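You operate a simulated robot arm through the tools that you are given. There is no shell and no other tool. Be economical: measure what you need, move in short steps, check, and stop when the job is done.

You are at the controls of a simulated robot arm. One attempt, no reset.

JOB
Pull the right black upper from the bench top on to the last at medium pull.
Fine: the last in the lever press; the lever ends up; the pad leaves no mark.

The check looks at the end state, three seconds after you hand in, the way a careful person would. Anything else that was tipped, shoved, dropped, spilled or broken makes it a failure.

ROBOT AND FRAMES
A 7-joint arm with a two-finger gripper, on a carriage that runs on a rail from [-1.777, -0.002] to [0.003, 0] (x, y) and turns from -197 to 135 degrees about z. Base frame: it is fixed where the carriage stands at the start and does not move with it; the origin is on the floor, on the carriage's upright axis, x ahead of it, y to its left, z up; the surface under the hand at the start is at about z = 0.85. Units: m, degrees, N and s.
With the tool pointing down near the work surface it reaches from about 0.36 to 0.78 m from the robot's upright axis, wherever it stands. Its first joint turns from -166.0 to 166.0 degrees. Places, roughly: cool button [-1.2, -1, 1]; press knob [-1, -1, 1]; pull knob [0.1, -0.7, 0.9]; steam knob [0.7, -0.8, 1.1]; tall lever [-0.1, -0.7, 1.1]; warm button [-0.9, -1, 1]. Payload 2.45 kg.
Tool frame: the origin (TCP) is the grasp point; the fingertips stand 0.023 m ahead of it; z points along the fingers, y is the line along which they close. Largest opening 0.072 m; the body of the gripper starts 0.04 m behind the TCP.
Orientation is that of the tool frame in the base frame, as a unit quaternion [x, y, z, w]. With the fingers straight down and closing along the base's y, the tool's x points along the base's -x, its y along +y and its z along -z.

CONTROLS
- The arm moves only by the tool step_arm. Its argument "steps" is a list of rows, each a list of 2 entries, a list of its own where there are three numbers: the shift along the tool's x, y, z in units of 150 mm (1.0 is 150 mm), then the turn, a rotation vector about the tool's x, y, z in units of 120 degrees (1.0 is 120 degrees). In form: [[[x, y, z], [wx, wy, wz]], ...]. A call has 1 to 20 rows; each row is the pose to reach, as a shift and turn from the pose commanded when the call began, along the tool's axes at that moment. "claw" is the finger opening in m, from 0 to 0.072, set as the call begins (left out, the last holds). A call with a number of a shift or a turn outside -1 to 1 is refused whole. Each row takes 0.2 s and may step no farther than 0.05 m and 8.6 degrees from the row before; otherwise, or with a gripper value out of range, the whole call is refused. A pose out of reach is approached as far as the arm can. The call stops where the force on the tool passes 90 N (or 10 N more than at its start, if that is more) or the arm is blocked; 0.2 s more then pass. The fingers move at their own pace (about 0.072 m/s each) and stop on an object; they squeeze with about 22 N. The grip force told is the motor's: it shows also when the fingers shut on nothing. Time passes only in rows, and 0.2 s behind the last, so rows that repeat a pose let the fingers close. The reply holds the time, the measured pose of the TCP, the force on the tool along the base axes, the opening and the grip force, in the units named above and with some noise, with the torque about the TCP (base axes, N m) and any sound that the robot's microphone picked up.
- Cameras (640 x 400 px; columns grow to the right, rows downward): "scene" is now at [-0.0336, 0.1005, 1.5322]; the picture's right is [-0.95, -0.32, 0.00], its down [-0.20, 0.58, -0.79] and it looks along [0.26, -0.75, -0.61] (base axes); focal length 269 px, centre (320, 200). "wrist" rides on the gripper at [0.077, 0.017, -0.066] in the tool frame; the picture's right is [-0.22, 0.98, 0.00], its down [-0.56, -0.12, -0.82] and it looks along [-0.80, -0.18, 0.57] (tool axes); focal length 234 px, centre (320, 200). There is no depth. A picture from a camera that has moved, and an enlarged one, comes with that camera's place and axes in the base frame and with its lens.
- camera(camera): a new picture of that camera. It takes no simulated time.
- slide_trunk(by): slides the trunk up (or, below 0, down) by that many m; the arm and the scene camera ride with it, the base frame stays. It gives what a move gives, with no picture.
- drive_base(legs): drives the robot by 1 to 6 legs, each [ahead, left, turn to the left] in m, m and degrees, along the robot's own axes; the way and the turn of a leg run together, so that a leg with both is an arc; at most 1.5 m and 180 degrees a leg. The arm and the cameras ride along, it lands a little off, and it stops where it bumps. It keeps to its track: a leg is cut to what the track allows. It gives what a move gives.
- head_to(pan, tilt): turns the head with the scene camera to pan (to the left, within 155 degrees either way) and tilt (down, from -29 to 69), counted from straight ahead of the robot. It gives what a move gives.
- zoom(camera, box): a new picture of the part [left, top, right, bottom] of that camera's present view, enlarged. It takes no simulated time.
- hand_in(): hands the job in; it is judged then, once.

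Work in short steps. Places have to be worked out from the pictures, the camera data and where the tool is seen: move nearer, look again, correct. Check each grasp and each placing, and mend what went wrong. You have 120 turns and 78 pictures in all, those below and enlarged ones among them. Open the gripper and draw the arm clear of the work before you hand the job in, unless the task says otherwise; then end with one line.

The tools are called after "Request:" as a command line: name --argument value ..., lists and objects as JSON in quotes. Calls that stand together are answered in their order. step_arm: Moves the arm, as the interface text tells. Its arguments: {"type":"object","properties":{"steps":{"type":"array"},"claw":{"type":"number"}},"required":["steps"]} The other tools are called the same way: slide_trunk (by) slides the trunk up or down; drive_base (legs) drives the base; head_to (pan, tilt) turns the head that bears the scene camera; camera (camera) takes a picture; zoom (camera, box) takes an enlarged picture of a part of a camera's view; hand_in () hands the job in.

At the start:

```text
time_s: 0.0
tcp_pos: [0.23, -0.4049, 1.0008]
tcp_rot: [0.0, 1.0, 0.0, 0.0]
ft_force: [-0.1, -0.1, 0.3]
moment: [0.03, 0.04, -0.01]
gripper_width: 0.0719
grasp_force: 0.1
trunk travel left (down, up): [-0.525, 0.065]
robot x, y, heading: [-0.0027, -0.0013, 0.2]
head pan, tilt: [-71.2, 37.6]
```

scene: 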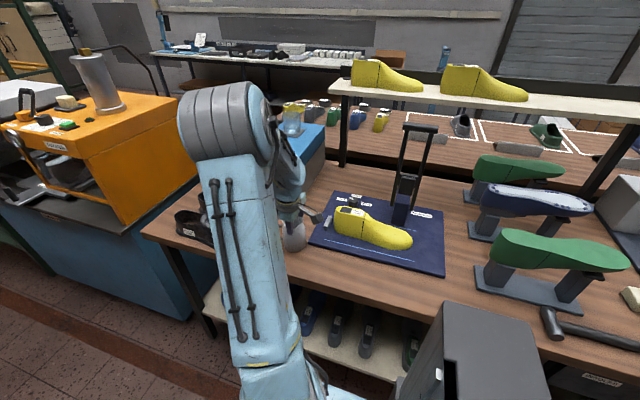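
wrist: 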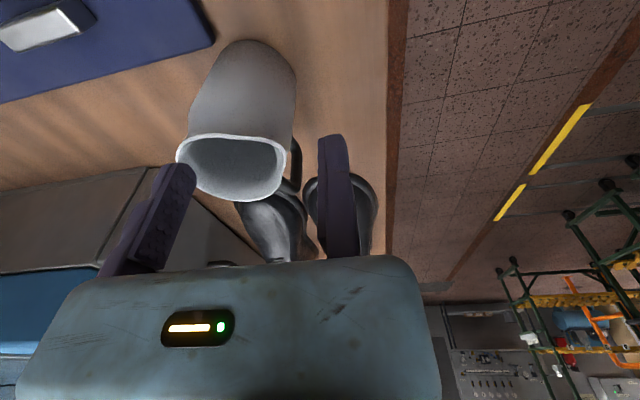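

The scene shows a bench with a lasting jack (blue plate, yellow last, tall lever) and black uppers at the left near the steam machine. I enlarge these parts.

Request:
zoom --camera "scene" --box '[280, 110, 460, 280]'

Request:
zoom --camera "scene" --box '[0, 40, 220, 240]'

Request:
head_to --pan -110 --tilt 30

```text
2.35 times, centred on (370, 195) of scene
camera zoom: at [-0.0336, 0.1005, 1.5322], right [-0.95, -0.32, 0.0], down [-0.2, 0.58, -0.79], along [0.26, -0.75, -0.61], focal length 633 px, centre (202, 212)
```

zoom: 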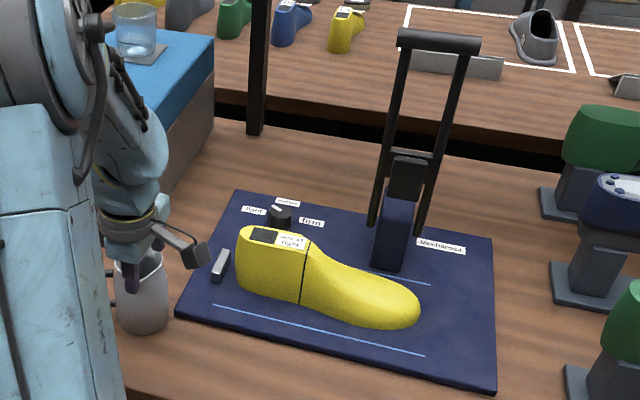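

```text
2.00 times, centred on (110, 140) of scene
camera zoom: at [-0.0336, 0.1005, 1.5322], right [-0.95, -0.32, 0.0], down [-0.2, 0.58, -0.79], along [0.26, -0.75, -0.61], focal length 538 px, centre (740, 320)
```

zoom: 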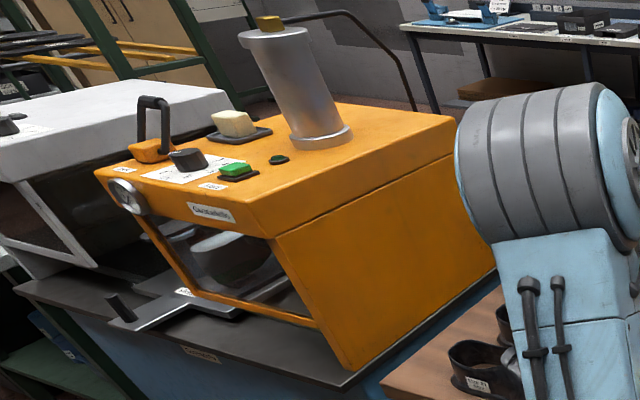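

```text
time_s: 1.1
tcp_pos: [0.2287, -0.4035, 1.0007]
tcp_rot: [0.0, 1.0, 0.0, 0.0]
ft_force: [-0.6, -0.8, 0.4]
moment: [0.06, -0.01, 0.01]
gripper_width: 0.072
grasp_force: 0.1
trunk travel left (down, up): [-0.525, 0.065]
robot x, y, heading: [0.003, 0.0015, -0.1]
head pan, tilt: [-110.0, 30.0]
```

I look at the rest of the scene.

Request:
camera --camera "scene"

Request:
zoom --camera "wrist" --box '[0, 0, 400, 270]'

```text
73 pictures are left
camera scene: at [-0.0924, 0.0974, 1.5439], right [-0.94, 0.34, 0.0], down [0.17, 0.47, -0.87], along [-0.3, -0.81, -0.5], focal length 269 px, centre (320, 200)
```

scene: 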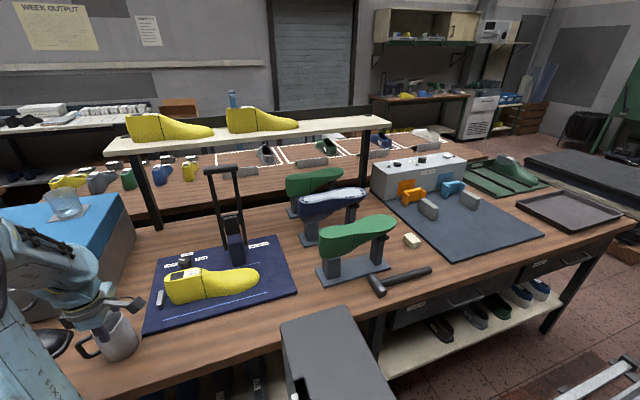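

```text
1.48 times, centred on (200, 135) of wrist
camera zoom: at [0.152, -0.3868, 1.0652], right [0.22, 0.98, 0.0], down [0.56, -0.12, 0.82], along [0.8, -0.18, -0.57], focal length 347 px, centre (498, 296)
```

zoom: 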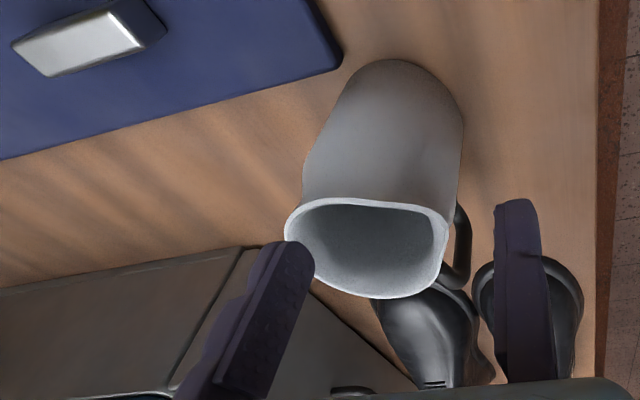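

The black uppers lie beyond the mug. I raise the hand to see them from the wrist, and aim the head there.

Request:
step_arm --steps '[[[0, 0, -0.3], [0, 0, 0]], [[0, 0, -0.6], [0, 0, 0]], [[0, 0, -0.9], [0, 0, 0]]]'

Request:
head_to --pan -45 --tilt 35

Request:
camera --camera "wrist"

Request:
camera --camera "scene"

```text
time_s: 1.9
tcp_pos: [0.2307, -0.4036, 1.1358]
tcp_rot: [0.001, 1.0, 0.0, -0.001]
ft_force: [0.4, -0.4, -0.1]
moment: [-0.03, 0.0, -0.01]
gripper_width: 0.0719
grasp_force: 0.0
trunk travel left (down, up): [-0.525, 0.065]
robot x, y, heading: [0.0004, -0.0013, -0.0]
head pan, tilt: [-110.0, 30.0]
```

```text
time_s: 3.2
tcp_pos: [0.2301, -0.4025, 1.1354]
tcp_rot: [0.0, 1.0, 0.0, 0.0]
ft_force: [-0.5, -0.2, -0.5]
moment: [0.01, 0.01, -0.02]
gripper_width: 0.0718
grasp_force: 0.1
trunk travel left (down, up): [-0.525, 0.065]
robot x, y, heading: [-0.0008, -0.0015, -0.1]
head pan, tilt: [-45.0, 35.0]
```

```text
71 pictures are left
camera wrist: at [0.1527, -0.3863, 1.2004], right [0.22, 0.98, 0.0], down [0.56, -0.12, 0.82], along [0.8, -0.18, -0.57], focal length 234 px, centre (320, 200)
```

wrist: 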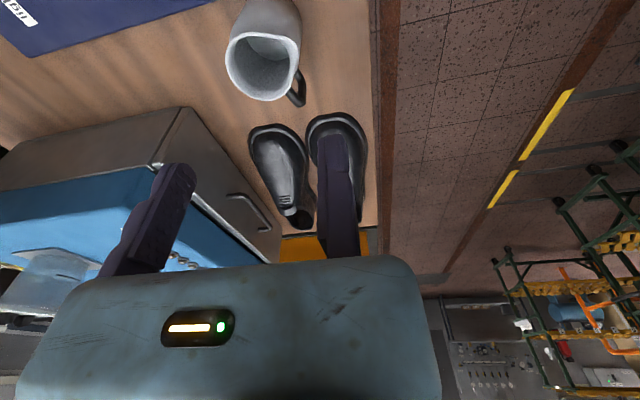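

```text
70 pictures are left
camera scene: at [0.0007, 0.1201, 1.5361], right [-0.71, -0.71, 0.0], down [-0.41, 0.41, -0.82], along [0.58, -0.58, -0.57], focal length 269 px, centre (320, 200)
```

scene: 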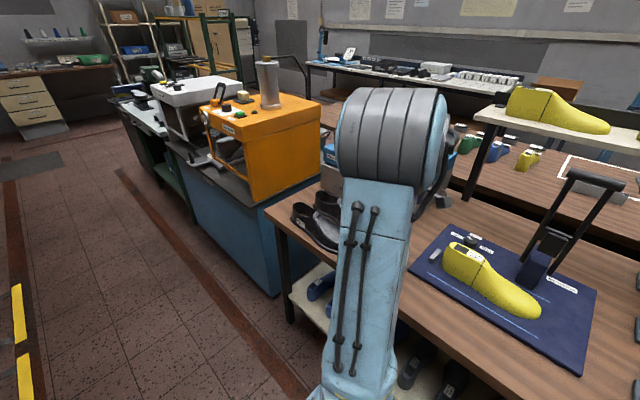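

Two black uppers lie lengthwise at about x 0.43–0.7, y -0.45…-0.55. I back the carriage 0.3 m so that the head sees past the arm.

Request:
drive_base --legs '[[-0.3, 0, 0]]'

Request:
zoom --camera "scene" --box '[160, 70, 480, 270]'

Request:
camera --camera "wrist"

```text
time_s: 5.3
tcp_pos: [-0.0734, -0.4058, 1.1359]
tcp_rot: [0.005, 1.0, 0.0, -0.001]
ft_force: [-0.6, 0.2, -0.1]
moment: [0.0, 0.03, 0.01]
gripper_width: 0.0719
grasp_force: 0.1
trunk travel left (down, up): [-0.525, 0.065]
robot x, y, heading: [-0.2981, -0.0019, -0.9]
head pan, tilt: [-45.0, 35.0]
```

```text
2.00 times, centred on (320, 170) of scene
camera zoom: at [-0.2964, 0.1197, 1.5361], right [-0.71, -0.7, 0.0], down [-0.4, 0.41, -0.82], along [0.57, -0.59, -0.57], focal length 538 px, centre (320, 260)
```

zoom: 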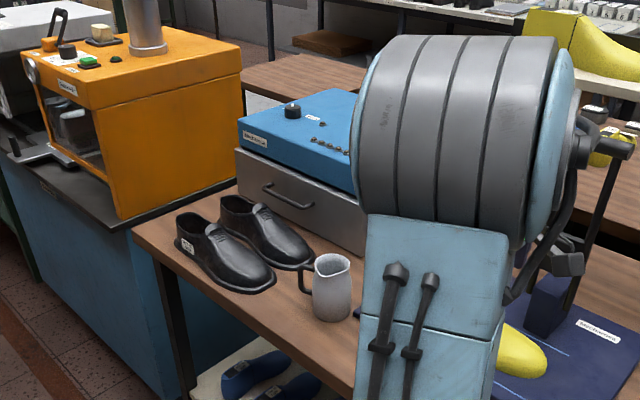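

```text
68 pictures are left
camera wrist: at [-0.1496, -0.3882, 1.2006], right [0.23, 0.97, 0.0], down [0.56, -0.13, 0.82], along [0.8, -0.19, -0.57], focal length 234 px, centre (320, 200)
```

wrist: 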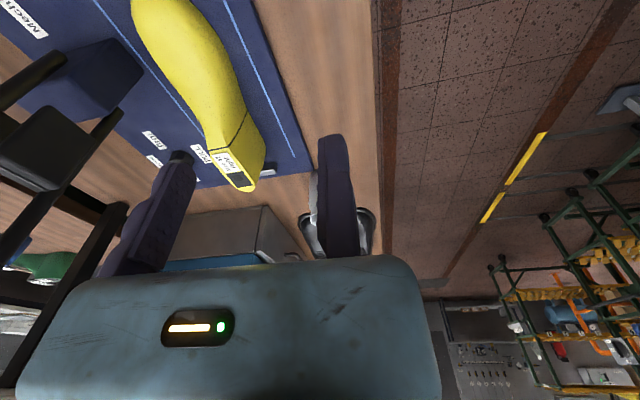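

Toes point to -x, like the last. I zoom on the uppers' labels and on the machines.

Request:
zoom --camera "scene" --box '[240, 160, 330, 220]'

Request:
zoom --camera "scene" --box '[150, 70, 350, 180]'

```text
6.67 times, centred on (285, 190) of scene
camera zoom: at [-0.2964, 0.1197, 1.5361], right [-0.71, -0.7, 0.0], down [-0.4, 0.41, -0.82], along [0.57, -0.59, -0.57], focal length 1793 px, centre (553, 267)
```

zoom: 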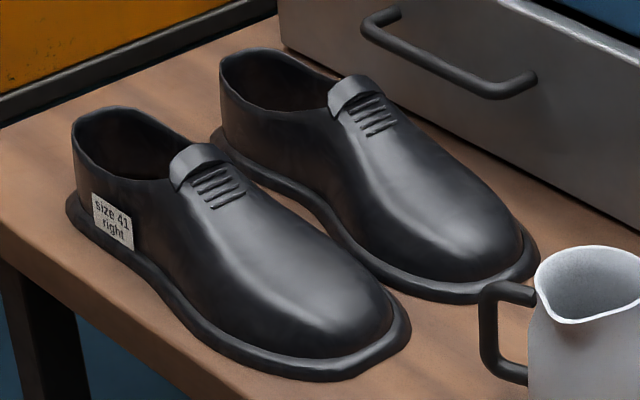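

```text
3.20 times, centred on (250, 125) of scene
camera zoom: at [-0.2964, 0.1197, 1.5361], right [-0.71, -0.7, 0.0], down [-0.4, 0.41, -0.82], along [0.57, -0.59, -0.57], focal length 860 px, centre (544, 440)
```

zoom: 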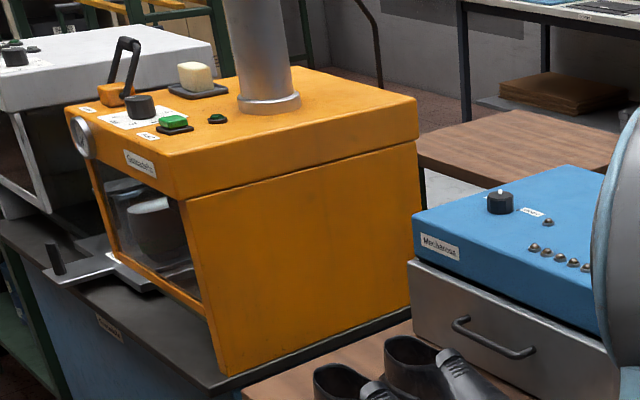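

The near one is labelled "size 41 right"; its collar is at about (0.6, -0.43). I drive back to x≈0 and look at the lever press from the head.

Request:
drive_base --legs '[[0.3, 0, 0.9]]'

Request:
head_to --pan -90 --tilt 40

Request:
zoom --camera "scene" --box '[200, 60, 480, 240]'

Request:
step_arm --steps '[[[-0.25, 0, 0], [0, 0.06, 0]], [[-0.5, 0, 0], [0, 0.12, 0]], [[-0.75, 0, 0], [0, 0.18, 0]], [[-1, 0, 0], [0, 0.24, 0]], [[-1, 0, 0], [0, 0.3, 0]]]'

Request:
camera --camera "wrist"

```text
time_s: 7.4
tcp_pos: [0.2322, -0.4011, 1.1364]
tcp_rot: [-0.005, 1.0, 0.0, -0.001]
ft_force: [-1.1, -0.5, 0.0]
moment: [0.01, -0.02, 0.01]
gripper_width: 0.0719
grasp_force: 0.1
trunk travel left (down, up): [-0.525, 0.065]
robot x, y, heading: [0.0004, 0.0006, 0.2]
head pan, tilt: [-45.0, 35.0]
```

```text
time_s: 8.5
tcp_pos: [0.2333, -0.4021, 1.1364]
tcp_rot: [-0.004, 1.0, -0.001, 0.0]
ft_force: [-1.1, -0.2, -0.5]
moment: [0.0, -0.03, -0.02]
gripper_width: 0.0719
grasp_force: 0.2
trunk travel left (down, up): [-0.525, 0.065]
robot x, y, heading: [-0.0005, 0.0008, 0.6]
head pan, tilt: [-90.0, 40.0]
```

```text
2.22 times, centred on (340, 150) of scene
camera zoom: at [-0.0627, 0.0968, 1.5286], right [-1.0, -0.01, 0.0], down [-0.01, 0.64, -0.77], along [0.01, -0.77, -0.64], focal length 598 px, centre (276, 311)
```

zoom: 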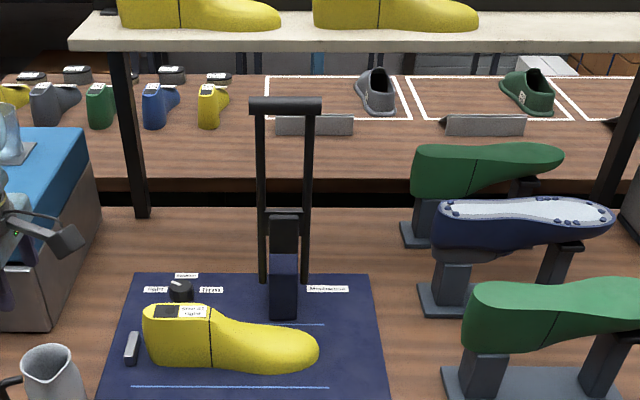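

```text
time_s: 9.7
tcp_pos: [0.3828, -0.4004, 1.1356]
tcp_rot: [-0.005, 0.951, -0.002, -0.311]
ft_force: [-0.4, 0.2, 0.2]
moment: [-0.02, 0.02, 0.01]
gripper_width: 0.0718
grasp_force: 0.0
trunk travel left (down, up): [-0.525, 0.065]
robot x, y, heading: [-0.0001, 0.0014, 0.9]
head pan, tilt: [-90.0, 40.0]
```

```text
64 pictures are left
camera wrist: at [0.3591, -0.3826, 1.2332], right [0.17, 0.98, -0.13], down [0.94, -0.12, 0.33], along [0.31, -0.18, -0.93], focal length 234 px, centre (320, 200)
```

wrist: 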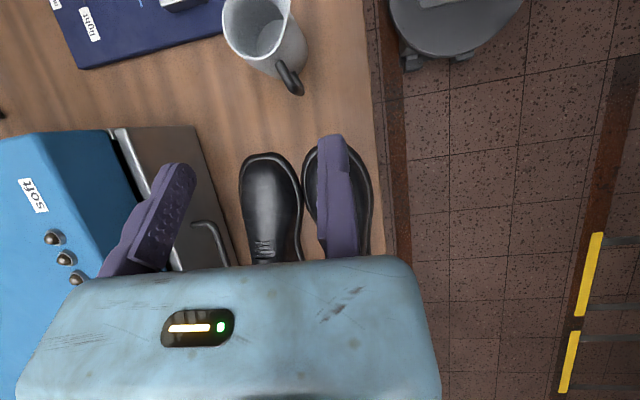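

The blue box is a steamer ("soft" label). I bring the wrist camera over the right upper with the hand to one side.

Request:
step_arm --steps '[[[-0.2, 0.13, -0.147], [0, 0, 0]], [[-0.4, 0.27, -0.294], [0, 0, 0]], [[-0.6, 0.4, -0.44], [0, 0, 0]], [[-0.81, 0.53, -0.588], [0, 0, 0]]]'

Request:
camera --camera "wrist"

Request:
zoom --camera "scene" --box '[220, 130, 400, 240]'

```text
time_s: 10.7
tcp_pos: [0.5347, -0.3182, 1.1366]
tcp_rot: [-0.005, 0.951, -0.002, -0.31]
ft_force: [-1.0, -0.9, 0.6]
moment: [-0.02, 0.01, 0.01]
gripper_width: 0.0719
grasp_force: 0.1
trunk travel left (down, up): [-0.525, 0.065]
robot x, y, heading: [-0.0012, -0.0004, 0.4]
head pan, tilt: [-90.0, 40.0]
```

```text
63 pictures are left
camera wrist: at [0.5107, -0.3025, 1.2341], right [0.17, 0.98, -0.13], down [0.94, -0.12, 0.33], along [0.31, -0.18, -0.93], focal length 234 px, centre (320, 200)
```

wrist: 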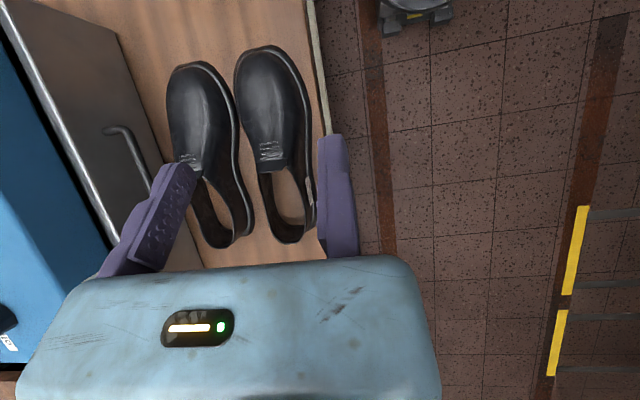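

```text
3.56 times, centred on (310, 185) of scene
camera zoom: at [-0.0625, 0.0969, 1.5286], right [-1.0, -0.01, 0.0], down [-0.01, 0.64, -0.77], along [0.01, -0.77, -0.64], focal length 956 px, centre (356, 253)
```

zoom: 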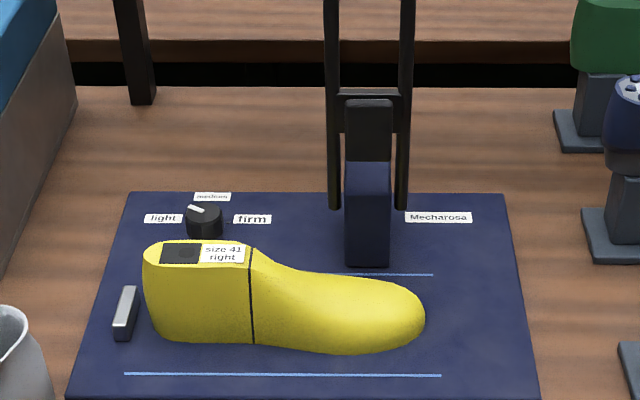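

I zoom on the right upper's throat and collar and on the pull knob.

Request:
zoom --camera "wrist" --box '[220, 120, 340, 255]'

Request:
zoom --camera "scene" --box '[255, 180, 300, 205]'

Request:
zoom --camera "scene" --box '[290, 80, 370, 210]'

```text
2.96 times, centred on (280, 188) of wrist
camera zoom: at [0.5107, -0.3025, 1.2341], right [0.17, 0.98, -0.13], down [0.94, -0.12, 0.33], along [0.31, -0.18, -0.93], focal length 694 px, centre (438, 237)
```

zoom: 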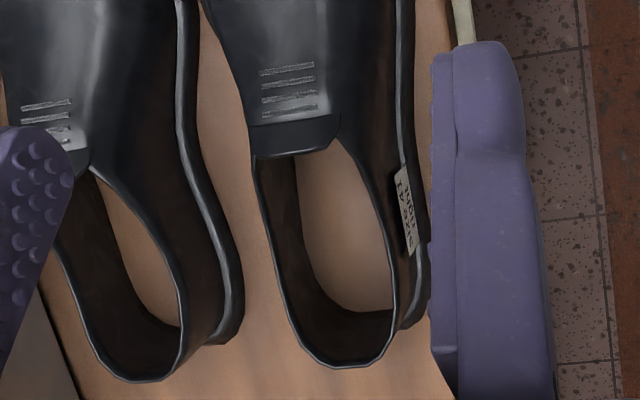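

```text
14.22 times, centred on (278, 192) of scene
camera zoom: at [-0.0625, 0.0969, 1.5286], right [-1.0, -0.01, 0.0], down [-0.01, 0.64, -0.77], along [0.01, -0.77, -0.64], focal length 3824 px, centre (924, 307)
```

zoom: 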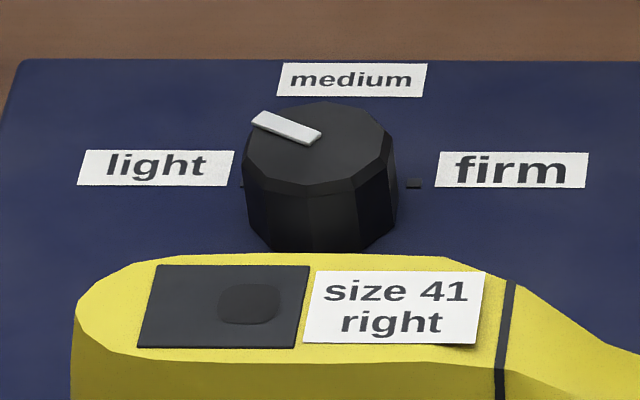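

```text
3.08 times, centred on (330, 145) of scene
camera zoom: at [-0.0625, 0.0969, 1.5286], right [-1.0, -0.01, 0.0], down [-0.01, 0.64, -0.77], along [0.01, -0.77, -0.64], focal length 827 px, centre (289, 369)
```

zoom: 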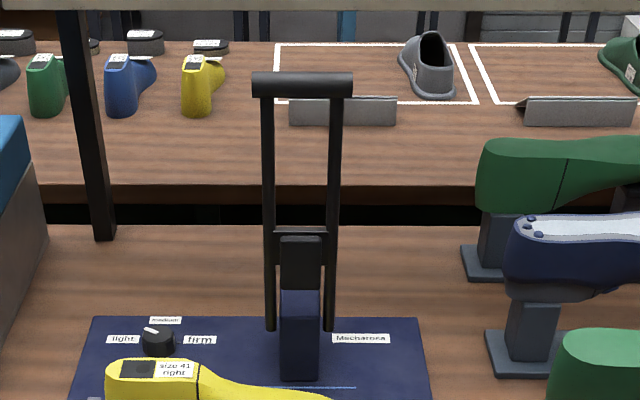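

The pull knob points at "light" (about 60° short of medium), at about (0.116, -0.746). I set it first: straighten the tool, then move over it.

Request:
step_arm --steps '[[[0.2, 0, 0.147], [0, -0.06, 0]], [[0.4, 0, 0.294], [0, -0.12, 0]], [[0.6, 0, 0.44], [0, -0.18, 0]], [[0.81, 0, 0.588], [0, -0.24, 0]], [[0.81, 0, 0.588], [0, -0.303, 0]]]'

Request:
step_arm --steps '[[[0.2, -0.25, 0], [0, 0, -0.07]], [[0.4, -0.5, 0], [0, 0, -0.14]], [[0.6, -0.75, 0], [0, 0, -0.21]], [[0.8, -1, 0], [0, 0, -0.28]], [[0.9, -1, 0], [0, 0, -0.35]], [[1, -1, 0], [0, 0, -0.42]]]'

```text
time_s: 11.9
tcp_pos: [0.3818, -0.3196, 1.1334]
tcp_rot: [-0.004, 1.0, 0.0, 0.005]
ft_force: [0.2, 0.0, 0.4]
moment: [0.02, 0.01, 0.03]
gripper_width: 0.0721
grasp_force: 0.1
trunk travel left (down, up): [-0.525, 0.065]
robot x, y, heading: [0.002, 0.0018, 0.7]
head pan, tilt: [-90.0, 40.0]
```

```text
time_s: 13.3
tcp_pos: [0.234, -0.473, 1.1374]
tcp_rot: [-0.431, 0.902, -0.002, 0.002]
ft_force: [-0.2, 0.0, 0.4]
moment: [0.0, 0.05, 0.01]
gripper_width: 0.0721
grasp_force: 0.1
trunk travel left (down, up): [-0.525, 0.065]
robot x, y, heading: [0.001, 0.0041, 0.7]
head pan, tilt: [-90.0, 40.0]
```

Next half the way, with further yaw.

Request:
step_arm --steps '[[[0.25, -0.07, 0], [0, 0, -0.07]], [[0.5, -0.14, 0], [0, 0, -0.14]], [[0.75, -0.2, 0], [0, 0, -0.21]], [[0.947, -0.26, 0], [0, 0, -0.28]], [[0.947, -0.26, 0], [0, 0, -0.35]], [[0.947, -0.26, 0], [0, 0, -0.42]], [[0.947, -0.26, 0], [0, 0, -0.49]], [[0.947, -0.26, 0], [0, 0, -0.56]]]'

```text
time_s: 15.1
tcp_pos: [0.1508, -0.5872, 1.0838]
tcp_rot: [0.736, -0.675, -0.016, 0.05]
ft_force: [-1.0, -2.4, -1.3]
moment: [0.1, -0.07, -0.08]
gripper_width: 0.0721
grasp_force: 0.1
out of reach, approached as far as the arm can: row 4, 5, 6, 7, 8
trunk travel left (down, up): [-0.525, 0.065]
robot x, y, heading: [-0.0005, 0.0001, 0.4]
head pan, tilt: [-90.0, 40.0]
```

It fell short, perhaps a yaw limit. I turn the yaw back 30° and move on toward the knob, a little lower.

Request:
step_arm --steps '[[[0, 0, 0], [0, 0, 0.07]], [[0.1, 0, 0], [0, 0, 0.14]], [[0.3, 0.1, 0.1], [0, 0, 0.2]], [[0.6, 0.2, 0.1], [0, 0, 0.25]], [[0.9, 0.3, 0.2], [0, 0, 0.25]]]'

Request:
camera --camera "wrist"

Request:
camera --camera "scene"

```text
time_s: 16.3
tcp_pos: [0.1297, -0.6899, 1.0769]
tcp_rot: [-0.537, 0.842, 0.001, -0.056]
ft_force: [-0.1, -0.1, 0.1]
moment: [0.03, -0.01, 0.01]
gripper_width: 0.0719
grasp_force: 0.1
out of reach, approached as far as the arm can: row 5
trunk travel left (down, up): [-0.525, 0.065]
robot x, y, heading: [0.0008, 0.0003, 0.6]
head pan, tilt: [-90.0, 40.0]
```

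```text
58 pictures are left
camera wrist: at [0.088, -0.7487, 1.1489], right [-0.79, 0.61, 0.04], down [0.42, 0.5, 0.75], along [0.44, 0.61, -0.66], focal length 234 px, centre (320, 200)
```

wrist: 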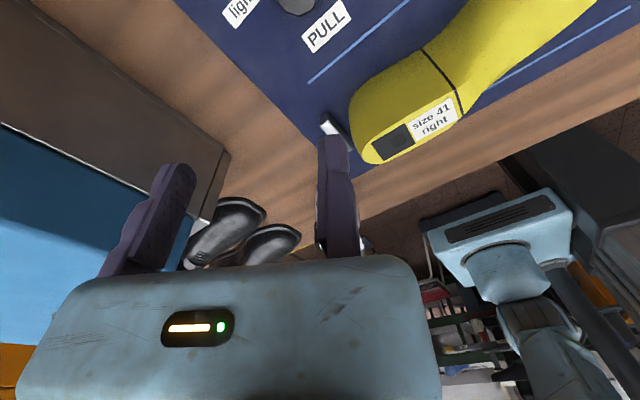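

```text
57 pictures are left
camera scene: at [-0.0626, 0.0967, 1.5287], right [-1.0, -0.01, 0.0], down [-0.01, 0.64, -0.77], along [0.01, -0.77, -0.64], focal length 269 px, centre (320, 200)
```

scene: 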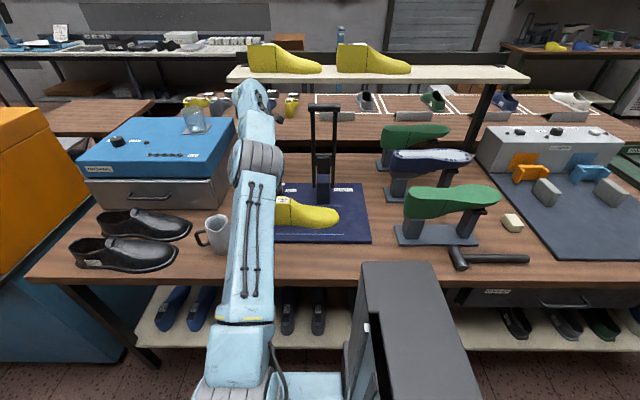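

Lower reaches further out, so I descend and check where it lands.

Request:
step_arm --steps '[[[0, 0, 0.2], [0, 0, 0]], [[0, 0, 0.4], [0, 0, 0]], [[0, 0, 0.5], [0, 0, 0]]]'

```text
time_s: 17.1
tcp_pos: [0.1214, -0.6913, 0.9991]
tcp_rot: [-0.537, 0.842, 0.002, -0.055]
ft_force: [1.0, 0.2, -1.4]
moment: [0.02, -0.05, -0.04]
gripper_width: 0.072
grasp_force: 0.0
trunk travel left (down, up): [-0.525, 0.065]
robot x, y, heading: [-0.0013, 0.0017, 0.5]
head pan, tilt: [-90.0, 40.0]
```

I correct the small tilt and move over the knob at z≈0.96.

Request:
step_arm --steps '[[[0.1, -0.04, 0.05], [0.01, -0.015, 0]], [[0.2, -0.08, 0.15], [0.02, -0.03, 0]], [[0.325, -0.12, 0.25], [0.03, -0.043, 0]], [[0.325, -0.12, 0.25], [0.03, -0.043, 0]]]'

Request:
camera --camera "wrist"

Request:
zoom --camera "scene" --box '[220, 140, 360, 250]'

```text
time_s: 18.1
tcp_pos: [0.129, -0.7225, 0.9427]
tcp_rot: [-0.538, 0.843, 0.0, 0.0]
ft_force: [0.8, -0.3, -0.4]
moment: [0.06, 0.08, 0.0]
gripper_width: 0.0721
grasp_force: 0.1
out of reach, approached as far as the arm can: row 2, 3, 4
trunk travel left (down, up): [-0.525, 0.065]
robot x, y, heading: [0.0003, -0.0025, 0.5]
head pan, tilt: [-90.0, 40.0]
```

```text
56 pictures are left
camera wrist: at [0.0808, -0.7862, 1.0076], right [-0.79, 0.61, 0.0], down [0.35, 0.46, 0.82], along [0.5, 0.65, -0.58], focal length 234 px, centre (320, 200)
```

wrist: 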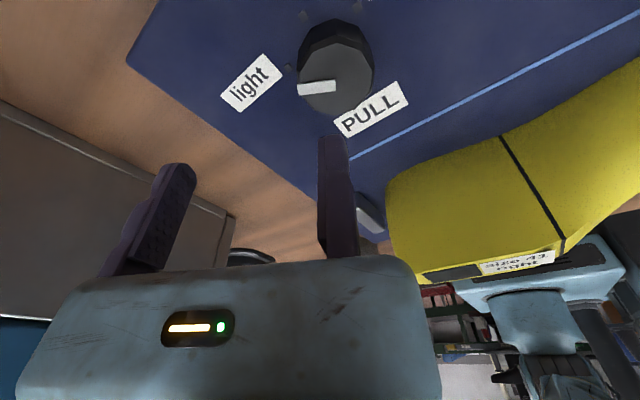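

```text
3.64 times, centred on (290, 195) of scene
camera zoom: at [-0.0617, 0.0945, 1.5288], right [-1.0, -0.01, 0.0], down [-0.01, 0.64, -0.77], along [0.01, -0.77, -0.64], focal length 978 px, centre (429, 218)
```

zoom: 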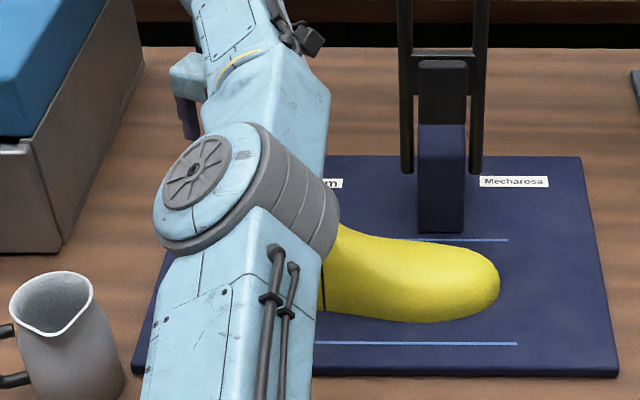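

The knob centre comes out at about (0.109, -0.734). I shift 2 cm over it and go down partway.

Request:
step_arm --steps '[[[0.06, 0.04, 0.05], [0, 0, 0]], [[0.13, 0.087, 0.1], [0, 0, 0]], [[0.13, 0.087, 0.2], [0, 0, 0]]]'

Request:
camera --camera "wrist"

```text
time_s: 18.9
tcp_pos: [0.1085, -0.7231, 0.93]
tcp_rot: [-0.537, 0.844, -0.002, -0.001]
ft_force: [0.5, -0.5, 0.7]
moment: [0.0, -0.02, 0.0]
gripper_width: 0.072
grasp_force: 0.2
out of reach, approached as far as the arm can: row 1, 2, 3
trunk travel left (down, up): [-0.525, 0.065]
robot x, y, heading: [-0.0001, -0.005, 0.5]
head pan, tilt: [-90.0, 40.0]
```

```text
54 pictures are left
camera wrist: at [0.0609, -0.7866, 0.9964], right [-0.79, 0.61, 0.0], down [0.35, 0.46, 0.82], along [0.5, 0.65, -0.58], focal length 234 px, centre (320, 200)
```

wrist: 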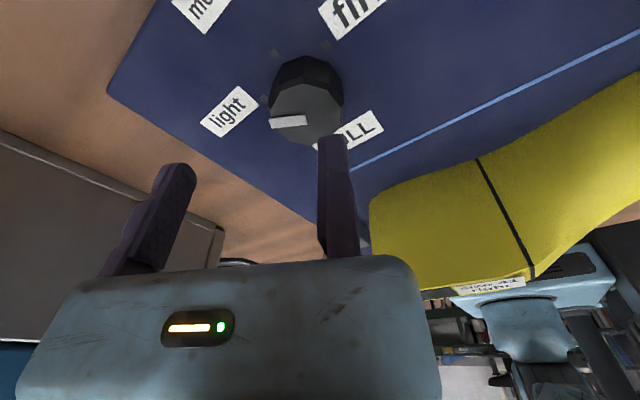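

The arm is short of reach by about 1 cm at this height. Geometry suggests the shoulder is low, so I raise the trunk 5 cm and reach lower.

Request:
slide_trunk --by 0.06

Request:
step_arm --steps '[[[0.0, 0, 0.15], [0, 0, 0]], [[0, 0, 0.3], [0, 0, 0]], [[0.08, -0.04, 0.45], [0, 0, 0]]]'

```text
time_s: 19.9
tcp_pos: [0.1092, -0.7247, 0.9908]
tcp_rot: [-0.537, 0.843, -0.002, -0.001]
ft_force: [1.0, -0.5, -0.3]
moment: [-0.03, 0.0, 0.0]
gripper_width: 0.0721
grasp_force: 0.1
trunk travel left (down, up): [-0.585, 0.005]
robot x, y, heading: [0.0007, -0.0006, 0.5]
head pan, tilt: [-90.0, 40.0]
```

```text
time_s: 20.7
tcp_pos: [0.1098, -0.7299, 0.9248]
tcp_rot: [-0.537, 0.844, -0.003, -0.002]
ft_force: [-0.3, -0.6, 0.4]
moment: [0.0, -0.01, 0.01]
gripper_width: 0.0721
grasp_force: 0.0
out of reach, approached as far as the arm can: row 3
trunk travel left (down, up): [-0.585, 0.005]
robot x, y, heading: [-0.0004, 0.0005, 0.2]
head pan, tilt: [-90.0, 40.0]
```

Nearly there: y -0.730. I go down another 2.5 cm onto the knob.

Request:
step_arm --steps '[[[0.0, 0, 0.08], [0, 0, 0]], [[0.03, 0, 0.17], [0, 0, 0]]]'

Request:
camera --camera "wrist"

```text
time_s: 21.3
tcp_pos: [0.1104, -0.7304, 0.912]
tcp_rot: [-0.537, 0.844, -0.012, -0.005]
ft_force: [8.7, 0.5, 68.6]
moment: [0.65, 0.04, -0.04]
gripper_width: 0.0723
grasp_force: 0.1
out of reach, approached as far as the arm can: row 2
trunk travel left (down, up): [-0.585, 0.005]
robot x, y, heading: [0.0002, 0.0014, 0.4]
head pan, tilt: [-90.0, 40.0]
```

```text
53 pictures are left
camera wrist: at [0.0618, -0.7922, 0.979], right [-0.79, 0.61, -0.02], down [0.35, 0.47, 0.81], along [0.5, 0.63, -0.59], focal length 234 px, centre (320, 200)
```

wrist: 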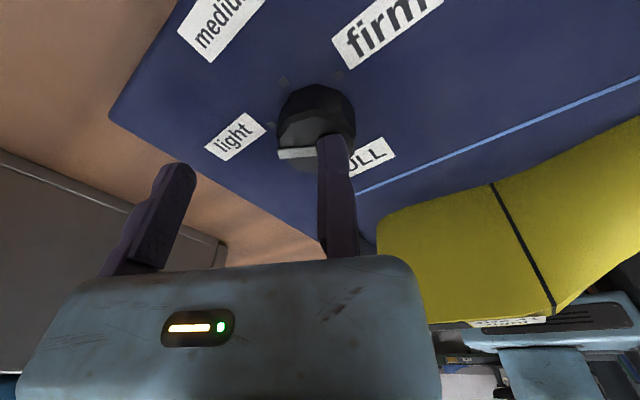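

The right finger sits on the knob (68 N), and the image plus torque suggest the true finger midpoint is about 33 mm to tool -y of the reported TCP. I back up and shut the fingers in the air to verify.

Request:
step_arm --steps '[[[0, 0, -0.15], [0, 0, 0]], [[0, 0, -0.3], [0, 0, 0]]]'

Request:
step_arm --steps '[[[0, 0, 0], [0, 0, 0]], [[0, 0, 0], [0, 0, 0]], [[0, 0, 0], [0, 0, 0]], [[0, 0, 0], [0, 0, 0]]]' --claw 0.0

Request:
camera --camera "wrist"

```text
time_s: 21.9
tcp_pos: [0.1083, -0.73, 0.9405]
tcp_rot: [-0.537, 0.844, -0.001, -0.002]
ft_force: [0.0, -0.2, -0.1]
moment: [0.0, 0.01, -0.03]
gripper_width: 0.0721
grasp_force: 0.0
trunk travel left (down, up): [-0.585, 0.005]
robot x, y, heading: [-0.0006, -0.0006, 0.6]
head pan, tilt: [-90.0, 40.0]
```

```text
time_s: 22.9
tcp_pos: [0.1095, -0.7303, 0.9425]
tcp_rot: [-0.537, 0.843, -0.002, -0.002]
ft_force: [0.0, -0.1, -1.5]
moment: [-0.02, -0.02, -0.01]
gripper_width: 0.0
grasp_force: 22.3
trunk travel left (down, up): [-0.585, 0.005]
robot x, y, heading: [-0.0027, 0.0002, 0.5]
head pan, tilt: [-90.0, 40.0]
```

```text
52 pictures are left
camera wrist: at [0.0607, -0.7926, 1.0081], right [-0.79, 0.61, 0.0], down [0.35, 0.46, 0.82], along [0.5, 0.65, -0.58], focal length 234 px, centre (320, 200)
```

wrist: 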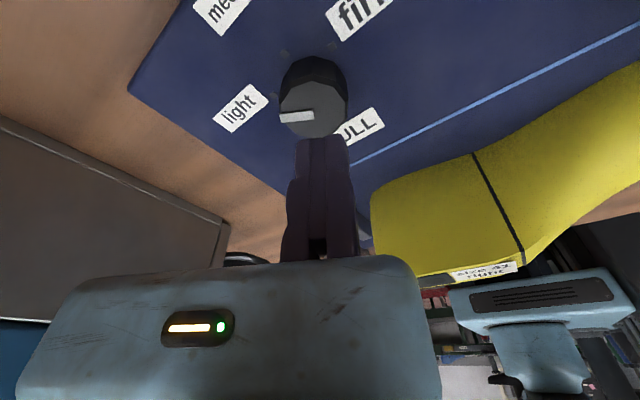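

The right jaw is fixed: only the left moves, closing onto the TCP line. So I open, shift 25 mm to tool +y so the fixed jaw stands beside the knob, then descend.

Request:
step_arm --steps '[[[0.02, 0.08, 0], [0, 0, 0]], [[0.04, 0.17, 0], [0, 0, 0]], [[0.04, 0.17, 0], [0, 0, 0]], [[0.04, 0.17, 0.1], [0, 0, 0]], [[0.04, 0.17, 0.2], [0, 0, 0]], [[0.04, 0.17, 0.25], [0, 0, 0]], [[0.04, 0.17, 0.3], [0, 0, 0]]]' --claw 0.072

Request:
camera --camera "wrist"

```text
time_s: 24.5
tcp_pos: [0.0838, -0.7269, 0.8977]
tcp_rot: [-0.537, 0.843, -0.002, -0.002]
ft_force: [-0.1, 1.0, -0.6]
moment: [0.01, -0.02, -0.03]
gripper_width: 0.0721
grasp_force: 0.1
trunk travel left (down, up): [-0.585, 0.005]
robot x, y, heading: [-0.0034, -0.0068, 0.6]
head pan, tilt: [-90.0, 40.0]
```

```text
51 pictures are left
camera wrist: at [0.0345, -0.7904, 0.9625], right [-0.79, 0.61, 0.0], down [0.35, 0.46, 0.82], along [0.5, 0.65, -0.58], focal length 234 px, centre (320, 200)
```

wrist: 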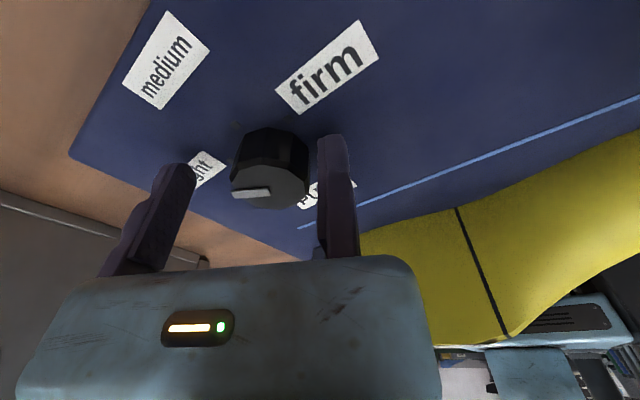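

The knob stands between the jaws. I lower 6 mm and close on it.

Request:
step_arm --steps '[[[0, 0, 0.04], [0, 0, 0]], [[0, 0, 0.04], [0, 0, 0]]]'

Request:
step_arm --steps '[[[0, 0, 0], [0, 0, 0]], [[0, 0, 0], [0, 0, 0]], [[0, 0, 0], [0, 0, 0]]]' --claw 0.0

Request:
camera --camera "wrist"

```text
time_s: 25.1
tcp_pos: [0.0818, -0.727, 0.892]
tcp_rot: [-0.537, 0.844, -0.003, -0.001]
ft_force: [-0.3, 0.8, 0.0]
moment: [0.02, -0.03, 0.02]
gripper_width: 0.072
grasp_force: 0.1
trunk travel left (down, up): [-0.585, 0.005]
robot x, y, heading: [0.0031, 0.0004, 0.5]
head pan, tilt: [-90.0, 40.0]
```

```text
time_s: 25.9
tcp_pos: [0.0862, -0.7274, 0.8908]
tcp_rot: [-0.538, 0.843, -0.003, 0.0]
ft_force: [19.1, -11.9, 2.0]
moment: [-0.35, -0.24, -0.26]
gripper_width: 0.0467
grasp_force: 22.1
trunk travel left (down, up): [-0.585, 0.005]
robot x, y, heading: [-0.004, -0.0005, 1.0]
head pan, tilt: [-90.0, 40.0]
```

```text
50 pictures are left
camera wrist: at [0.0378, -0.7908, 0.9559], right [-0.79, 0.61, 0.0], down [0.35, 0.46, 0.82], along [0.5, 0.65, -0.58], focal length 234 px, centre (320, 200)
```

wrist: 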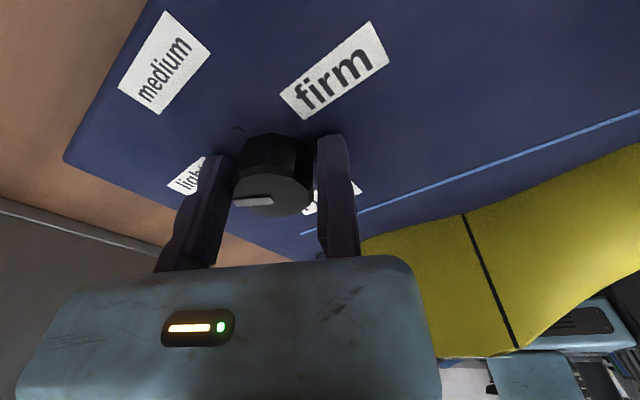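

The moving jaw presses one-sidedly; a gap of about 4 mm remains at the fixed jaw. I shift the hand 4.5 mm in tool -y to seat both.

Request:
step_arm --steps '[[[0, -0.015, 0], [0, 0, 0]], [[0, -0.03, 0], [0, 0, 0]], [[0, -0.03, 0], [0, 0, 0]]]'

```text
time_s: 26.7
tcp_pos: [0.087, -0.7296, 0.8908]
tcp_rot: [-0.537, 0.843, -0.002, 0.0]
ft_force: [19.2, -11.7, 2.2]
moment: [0.09, -0.41, -0.29]
gripper_width: 0.0446
grasp_force: 22.5
trunk travel left (down, up): [-0.585, 0.005]
robot x, y, heading: [0.0001, 0.0021, 0.4]
head pan, tilt: [-90.0, 40.0]
```

Request:
step_arm --steps '[[[0, -0.01, 0], [0, 0, 0]], [[0, -0.02, 0], [0, 0, 0]], [[0, -0.02, 0], [0, 0, 0]]]'

```text
time_s: 27.5
tcp_pos: [0.0881, -0.7305, 0.8918]
tcp_rot: [-0.539, 0.842, -0.002, -0.002]
ft_force: [17.5, -14.1, 2.0]
moment: [-0.41, -0.25, -0.32]
gripper_width: 0.0418
grasp_force: 22.2
trunk travel left (down, up): [-0.585, 0.005]
robot x, y, heading: [-0.0025, 0.002, 0.5]
head pan, tilt: [-90.0, 40.0]
```

Still closing, width 41.8 mm. Another 3 mm.

Request:
step_arm --steps '[[[0, -0.01, 0], [0, 0, 0]], [[0, -0.02, 0], [0, 0, 0]], [[0, -0.02, 0], [0, 0, 0]]]'

```text
time_s: 28.3
tcp_pos: [0.0911, -0.7305, 0.8904]
tcp_rot: [-0.537, 0.843, -0.001, -0.001]
ft_force: [13.1, -6.4, -0.4]
moment: [-0.69, -0.31, -0.13]
gripper_width: 0.04
grasp_force: 45.2
trunk travel left (down, up): [-0.585, 0.005]
robot x, y, heading: [-0.0008, -0.001, 0.6]
head pan, tilt: [-90.0, 40.0]
```

Both jaws now grip (width 40 mm). I turn clockwise about the knob's axis, first 30°.

Request:
step_arm --steps '[[[-0.0174, -0.0011, 0], [0, 0, 0.0625]], [[-0.0345, -0.0045, 0], [0, 0, 0.125]], [[-0.051, -0.0101, 0], [0, 0, 0.1875]], [[-0.0667, -0.0179, 0], [0, 0, 0.25]]]'

Request:
camera --camera "wrist"

```text
time_s: 29.3
tcp_pos: [0.0942, -0.7185, 0.8906]
tcp_rot: [-0.299, 0.954, 0.001, -0.001]
ft_force: [-11.8, 42.4, -3.9]
moment: [0.0, 0.23, 0.67]
gripper_width: 0.04
grasp_force: 45.2
trunk travel left (down, up): [-0.585, 0.005]
robot x, y, heading: [-0.0, -0.003, 0.4]
head pan, tilt: [-90.0, 40.0]
```

```text
49 pictures are left
camera wrist: at [0.0213, -0.7494, 0.9559], right [-0.38, 0.93, 0.0], down [0.53, 0.22, 0.82], along [0.76, 0.31, -0.57], focal length 234 px, centre (320, 200)
```

wrist: 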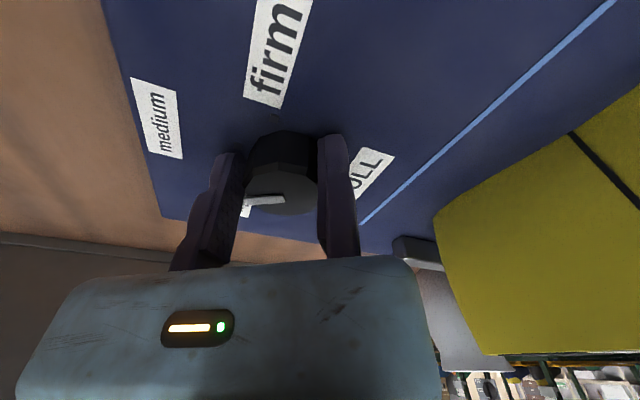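

The pointer turned with the hand. I turn 30° more, easing the side load slightly.

Request:
step_arm --steps '[[[-0.0174, 0.008, 0], [0, 0, 0.0625]], [[-0.0345, 0.01, 0], [0, 0, 0.125]], [[-0.051, 0.005, 0], [0, 0, 0.1875]], [[-0.0667, -0.003, 0], [0, 0, 0.25]]]'

Request:
camera --camera "wrist"

```text
time_s: 30.3
tcp_pos: [0.1015, -0.7105, 0.8904]
tcp_rot: [-0.04, 0.999, 0.003, 0.0]
ft_force: [-27.7, 76.8, -9.1]
moment: [-0.97, 2.08, 0.37]
gripper_width: 0.0399
grasp_force: 45.1
trunk travel left (down, up): [-0.585, 0.005]
robot x, y, heading: [0.0014, 0.0036, 0.5]
head pan, tilt: [-90.0, 40.0]
```

```text
48 pictures are left
camera wrist: at [0.024, -0.7008, 0.956], right [0.14, 0.99, 0.01], down [0.57, -0.08, 0.82], along [0.81, -0.11, -0.57], focal length 234 px, centre (320, 200)
```

wrist: 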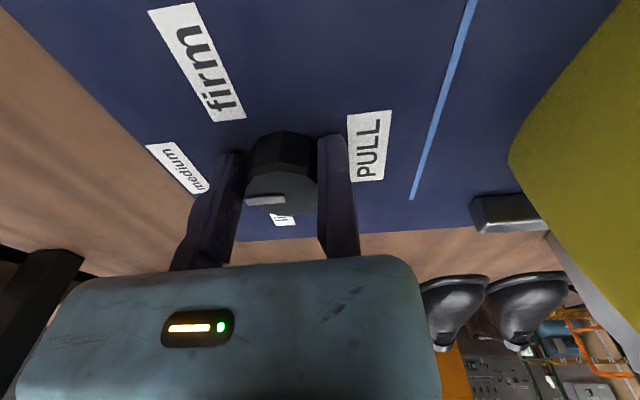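

The pointer now points to -y, at "medium". I open, ease off and rise to check.

Request:
step_arm --steps '[[[0, 0.02, 0], [0, 0, 0]], [[0, 0.03, 0], [0, 0, 0]], [[0, 0.03, -0.1], [0, 0, 0]], [[0, 0.03, -0.35], [0, 0, 0]], [[-0.1, 0.1, -0.65], [0, 0, 0]], [[-0.3, 0.3, -0.9], [0, 0, 0]], [[-0.5, 0.6, -1], [0, 0, 0]], [[-0.7, 0.9, -1], [0, 0, 0]]]' --claw 0.072

Request:
camera --camera "scene"

```text
refused: row 6 steps farther than a row can; nothing moved
```

```text
47 pictures are left
camera scene: at [-0.0652, 0.1036, 1.588], right [-1.0, -0.01, 0.0], down [0.0, 0.64, -0.77], along [0.01, -0.77, -0.64], focal length 269 px, centre (320, 200)
```

scene: 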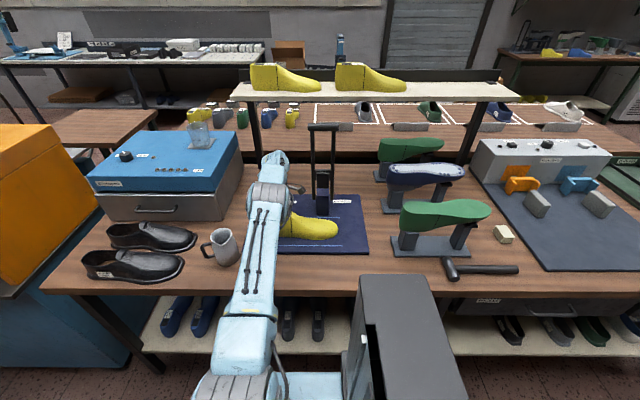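

The steps were too large for one row; I redo it more finely.

Request:
step_arm --steps '[[[0, 0.02, 0], [0, 0, 0]], [[0, 0.03, 0], [0, 0, 0]], [[0, 0.03, -0.1], [0, 0, 0]], [[0, 0.03, -0.35], [0, 0, 0]], [[-0.05, 0.1, -0.6], [0, 0, 0]], [[-0.15, 0.25, -0.8], [0, 0, 0]], [[-0.3, 0.45, -0.9], [0, 0, 0]], [[-0.5, 0.65, -0.95], [0, 0, 0]], [[-0.7, 0.85, -1], [0, 0, 0]], [[-0.9, 1, -1], [0, 0, 0]]]' --claw 0.072

Request:
zoom --camera "scene" --box '[260, 180, 380, 260]'

```text
time_s: 32.5
tcp_pos: [0.2269, -0.5571, 1.0402]
tcp_rot: [-0.043, 0.999, -0.003, -0.001]
ft_force: [0.2, 0.4, -1.5]
moment: [0.01, -0.03, -0.02]
gripper_width: 0.0719
grasp_force: 0.1
trunk travel left (down, up): [-0.585, 0.005]
robot x, y, heading: [-0.0024, -0.0006, 0.7]
head pan, tilt: [-90.0, 40.0]
```

```text
5.00 times, centred on (320, 220) of scene
camera zoom: at [-0.0627, 0.097, 1.5885], right [-1.0, -0.01, 0.0], down [-0.01, 0.64, -0.77], along [0.01, -0.77, -0.64], focal length 1344 px, centre (320, 100)
```

zoom: 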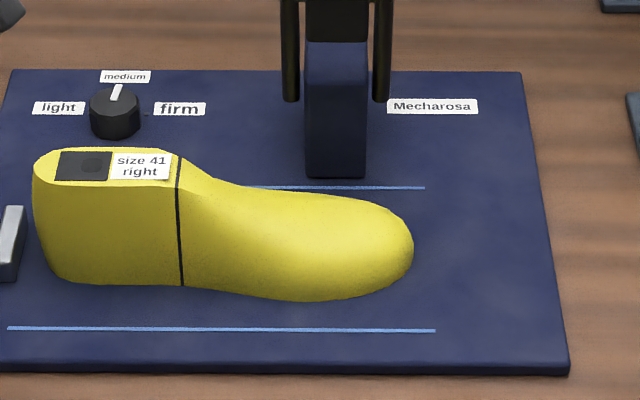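

The knob is on medium. Now to the upper: I move the hand back over the right upper at z≈1.04, in two stages.

Request:
step_arm --steps '[[[-0.25, 0.15, 0], [0, 0, 0.02]], [[-0.5, 0.3, 0], [0, 0, 0.04]], [[-0.75, 0.45, 0], [0, 0, 0.06]], [[-1, 0.6, 0], [0, 0, 0.0625]]]'

Request:
step_arm --steps '[[[-0.25, 0.15, 0], [0, 0, 0]], [[-0.5, 0.3, 0], [0, 0, 0]], [[-0.75, 0.45, 0], [0, 0, 0]], [[-0.95, 0.5, 0], [0, 0, 0]]]'

Request:
camera --camera "wrist"

```text
time_s: 33.5
tcp_pos: [0.3731, -0.4534, 1.0392]
tcp_rot: [0.022, 1.0, -0.002, 0.0]
ft_force: [0.3, -0.1, -0.1]
moment: [0.02, -0.01, 0.0]
gripper_width: 0.0722
grasp_force: 0.0
trunk travel left (down, up): [-0.585, 0.005]
robot x, y, heading: [-0.0027, 0.0037, 0.4]
head pan, tilt: [-90.0, 40.0]
```

```text
time_s: 34.5
tcp_pos: [0.5149, -0.3801, 1.0392]
tcp_rot: [0.022, 1.0, 0.0, 0.0]
ft_force: [-0.1, -0.6, -0.5]
moment: [-0.02, 0.0, -0.01]
gripper_width: 0.072
grasp_force: 0.0
trunk travel left (down, up): [-0.585, 0.005]
robot x, y, heading: [0.0004, -0.0005, 0.7]
head pan, tilt: [-90.0, 40.0]
```

```text
45 pictures are left
camera wrist: at [0.4394, -0.3607, 1.1049], right [0.26, 0.97, 0.0], down [0.55, -0.15, 0.82], along [0.79, -0.22, -0.57], focal length 234 px, centre (320, 200)
```

wrist: 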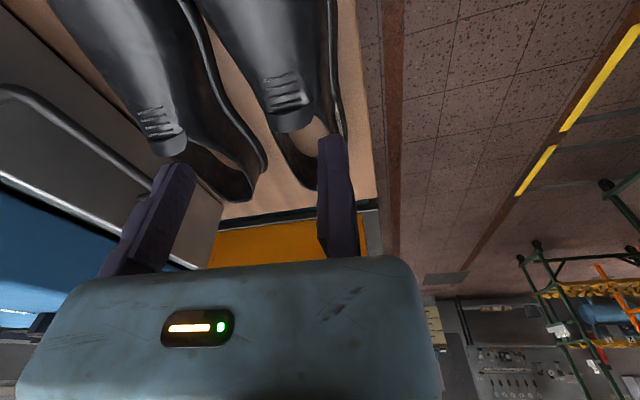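

The strap's rear edge is at about (0.557, -0.422, 0.927). I move so that the jaws straddle it (fixed jaw on the near side) and lower partway.

Request:
step_arm --steps '[[[-0.1, -0.03, 0.1], [0, 0, 0]], [[-0.2, -0.05, 0.3], [0, 0, 0]], [[-0.2, -0.05, 0.5], [0, 0, 0]]]'

Request:
camera --camera "wrist"

```text
time_s: 35.3
tcp_pos: [0.5451, -0.3943, 0.9643]
tcp_rot: [0.022, 1.0, -0.001, 0.0]
ft_force: [0.3, 0.5, 0.1]
moment: [0.0, -0.04, -0.01]
gripper_width: 0.0717
grasp_force: 0.2
trunk travel left (down, up): [-0.585, 0.005]
robot x, y, heading: [0.0002, 0.001, 0.8]
head pan, tilt: [-90.0, 40.0]
```

```text
44 pictures are left
camera wrist: at [0.4687, -0.3736, 1.0304], right [0.26, 0.97, 0.0], down [0.55, -0.15, 0.82], along [0.79, -0.22, -0.57], focal length 234 px, centre (320, 200)
```

wrist: 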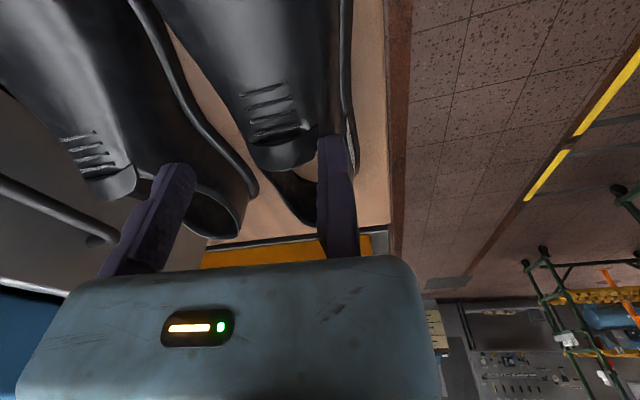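

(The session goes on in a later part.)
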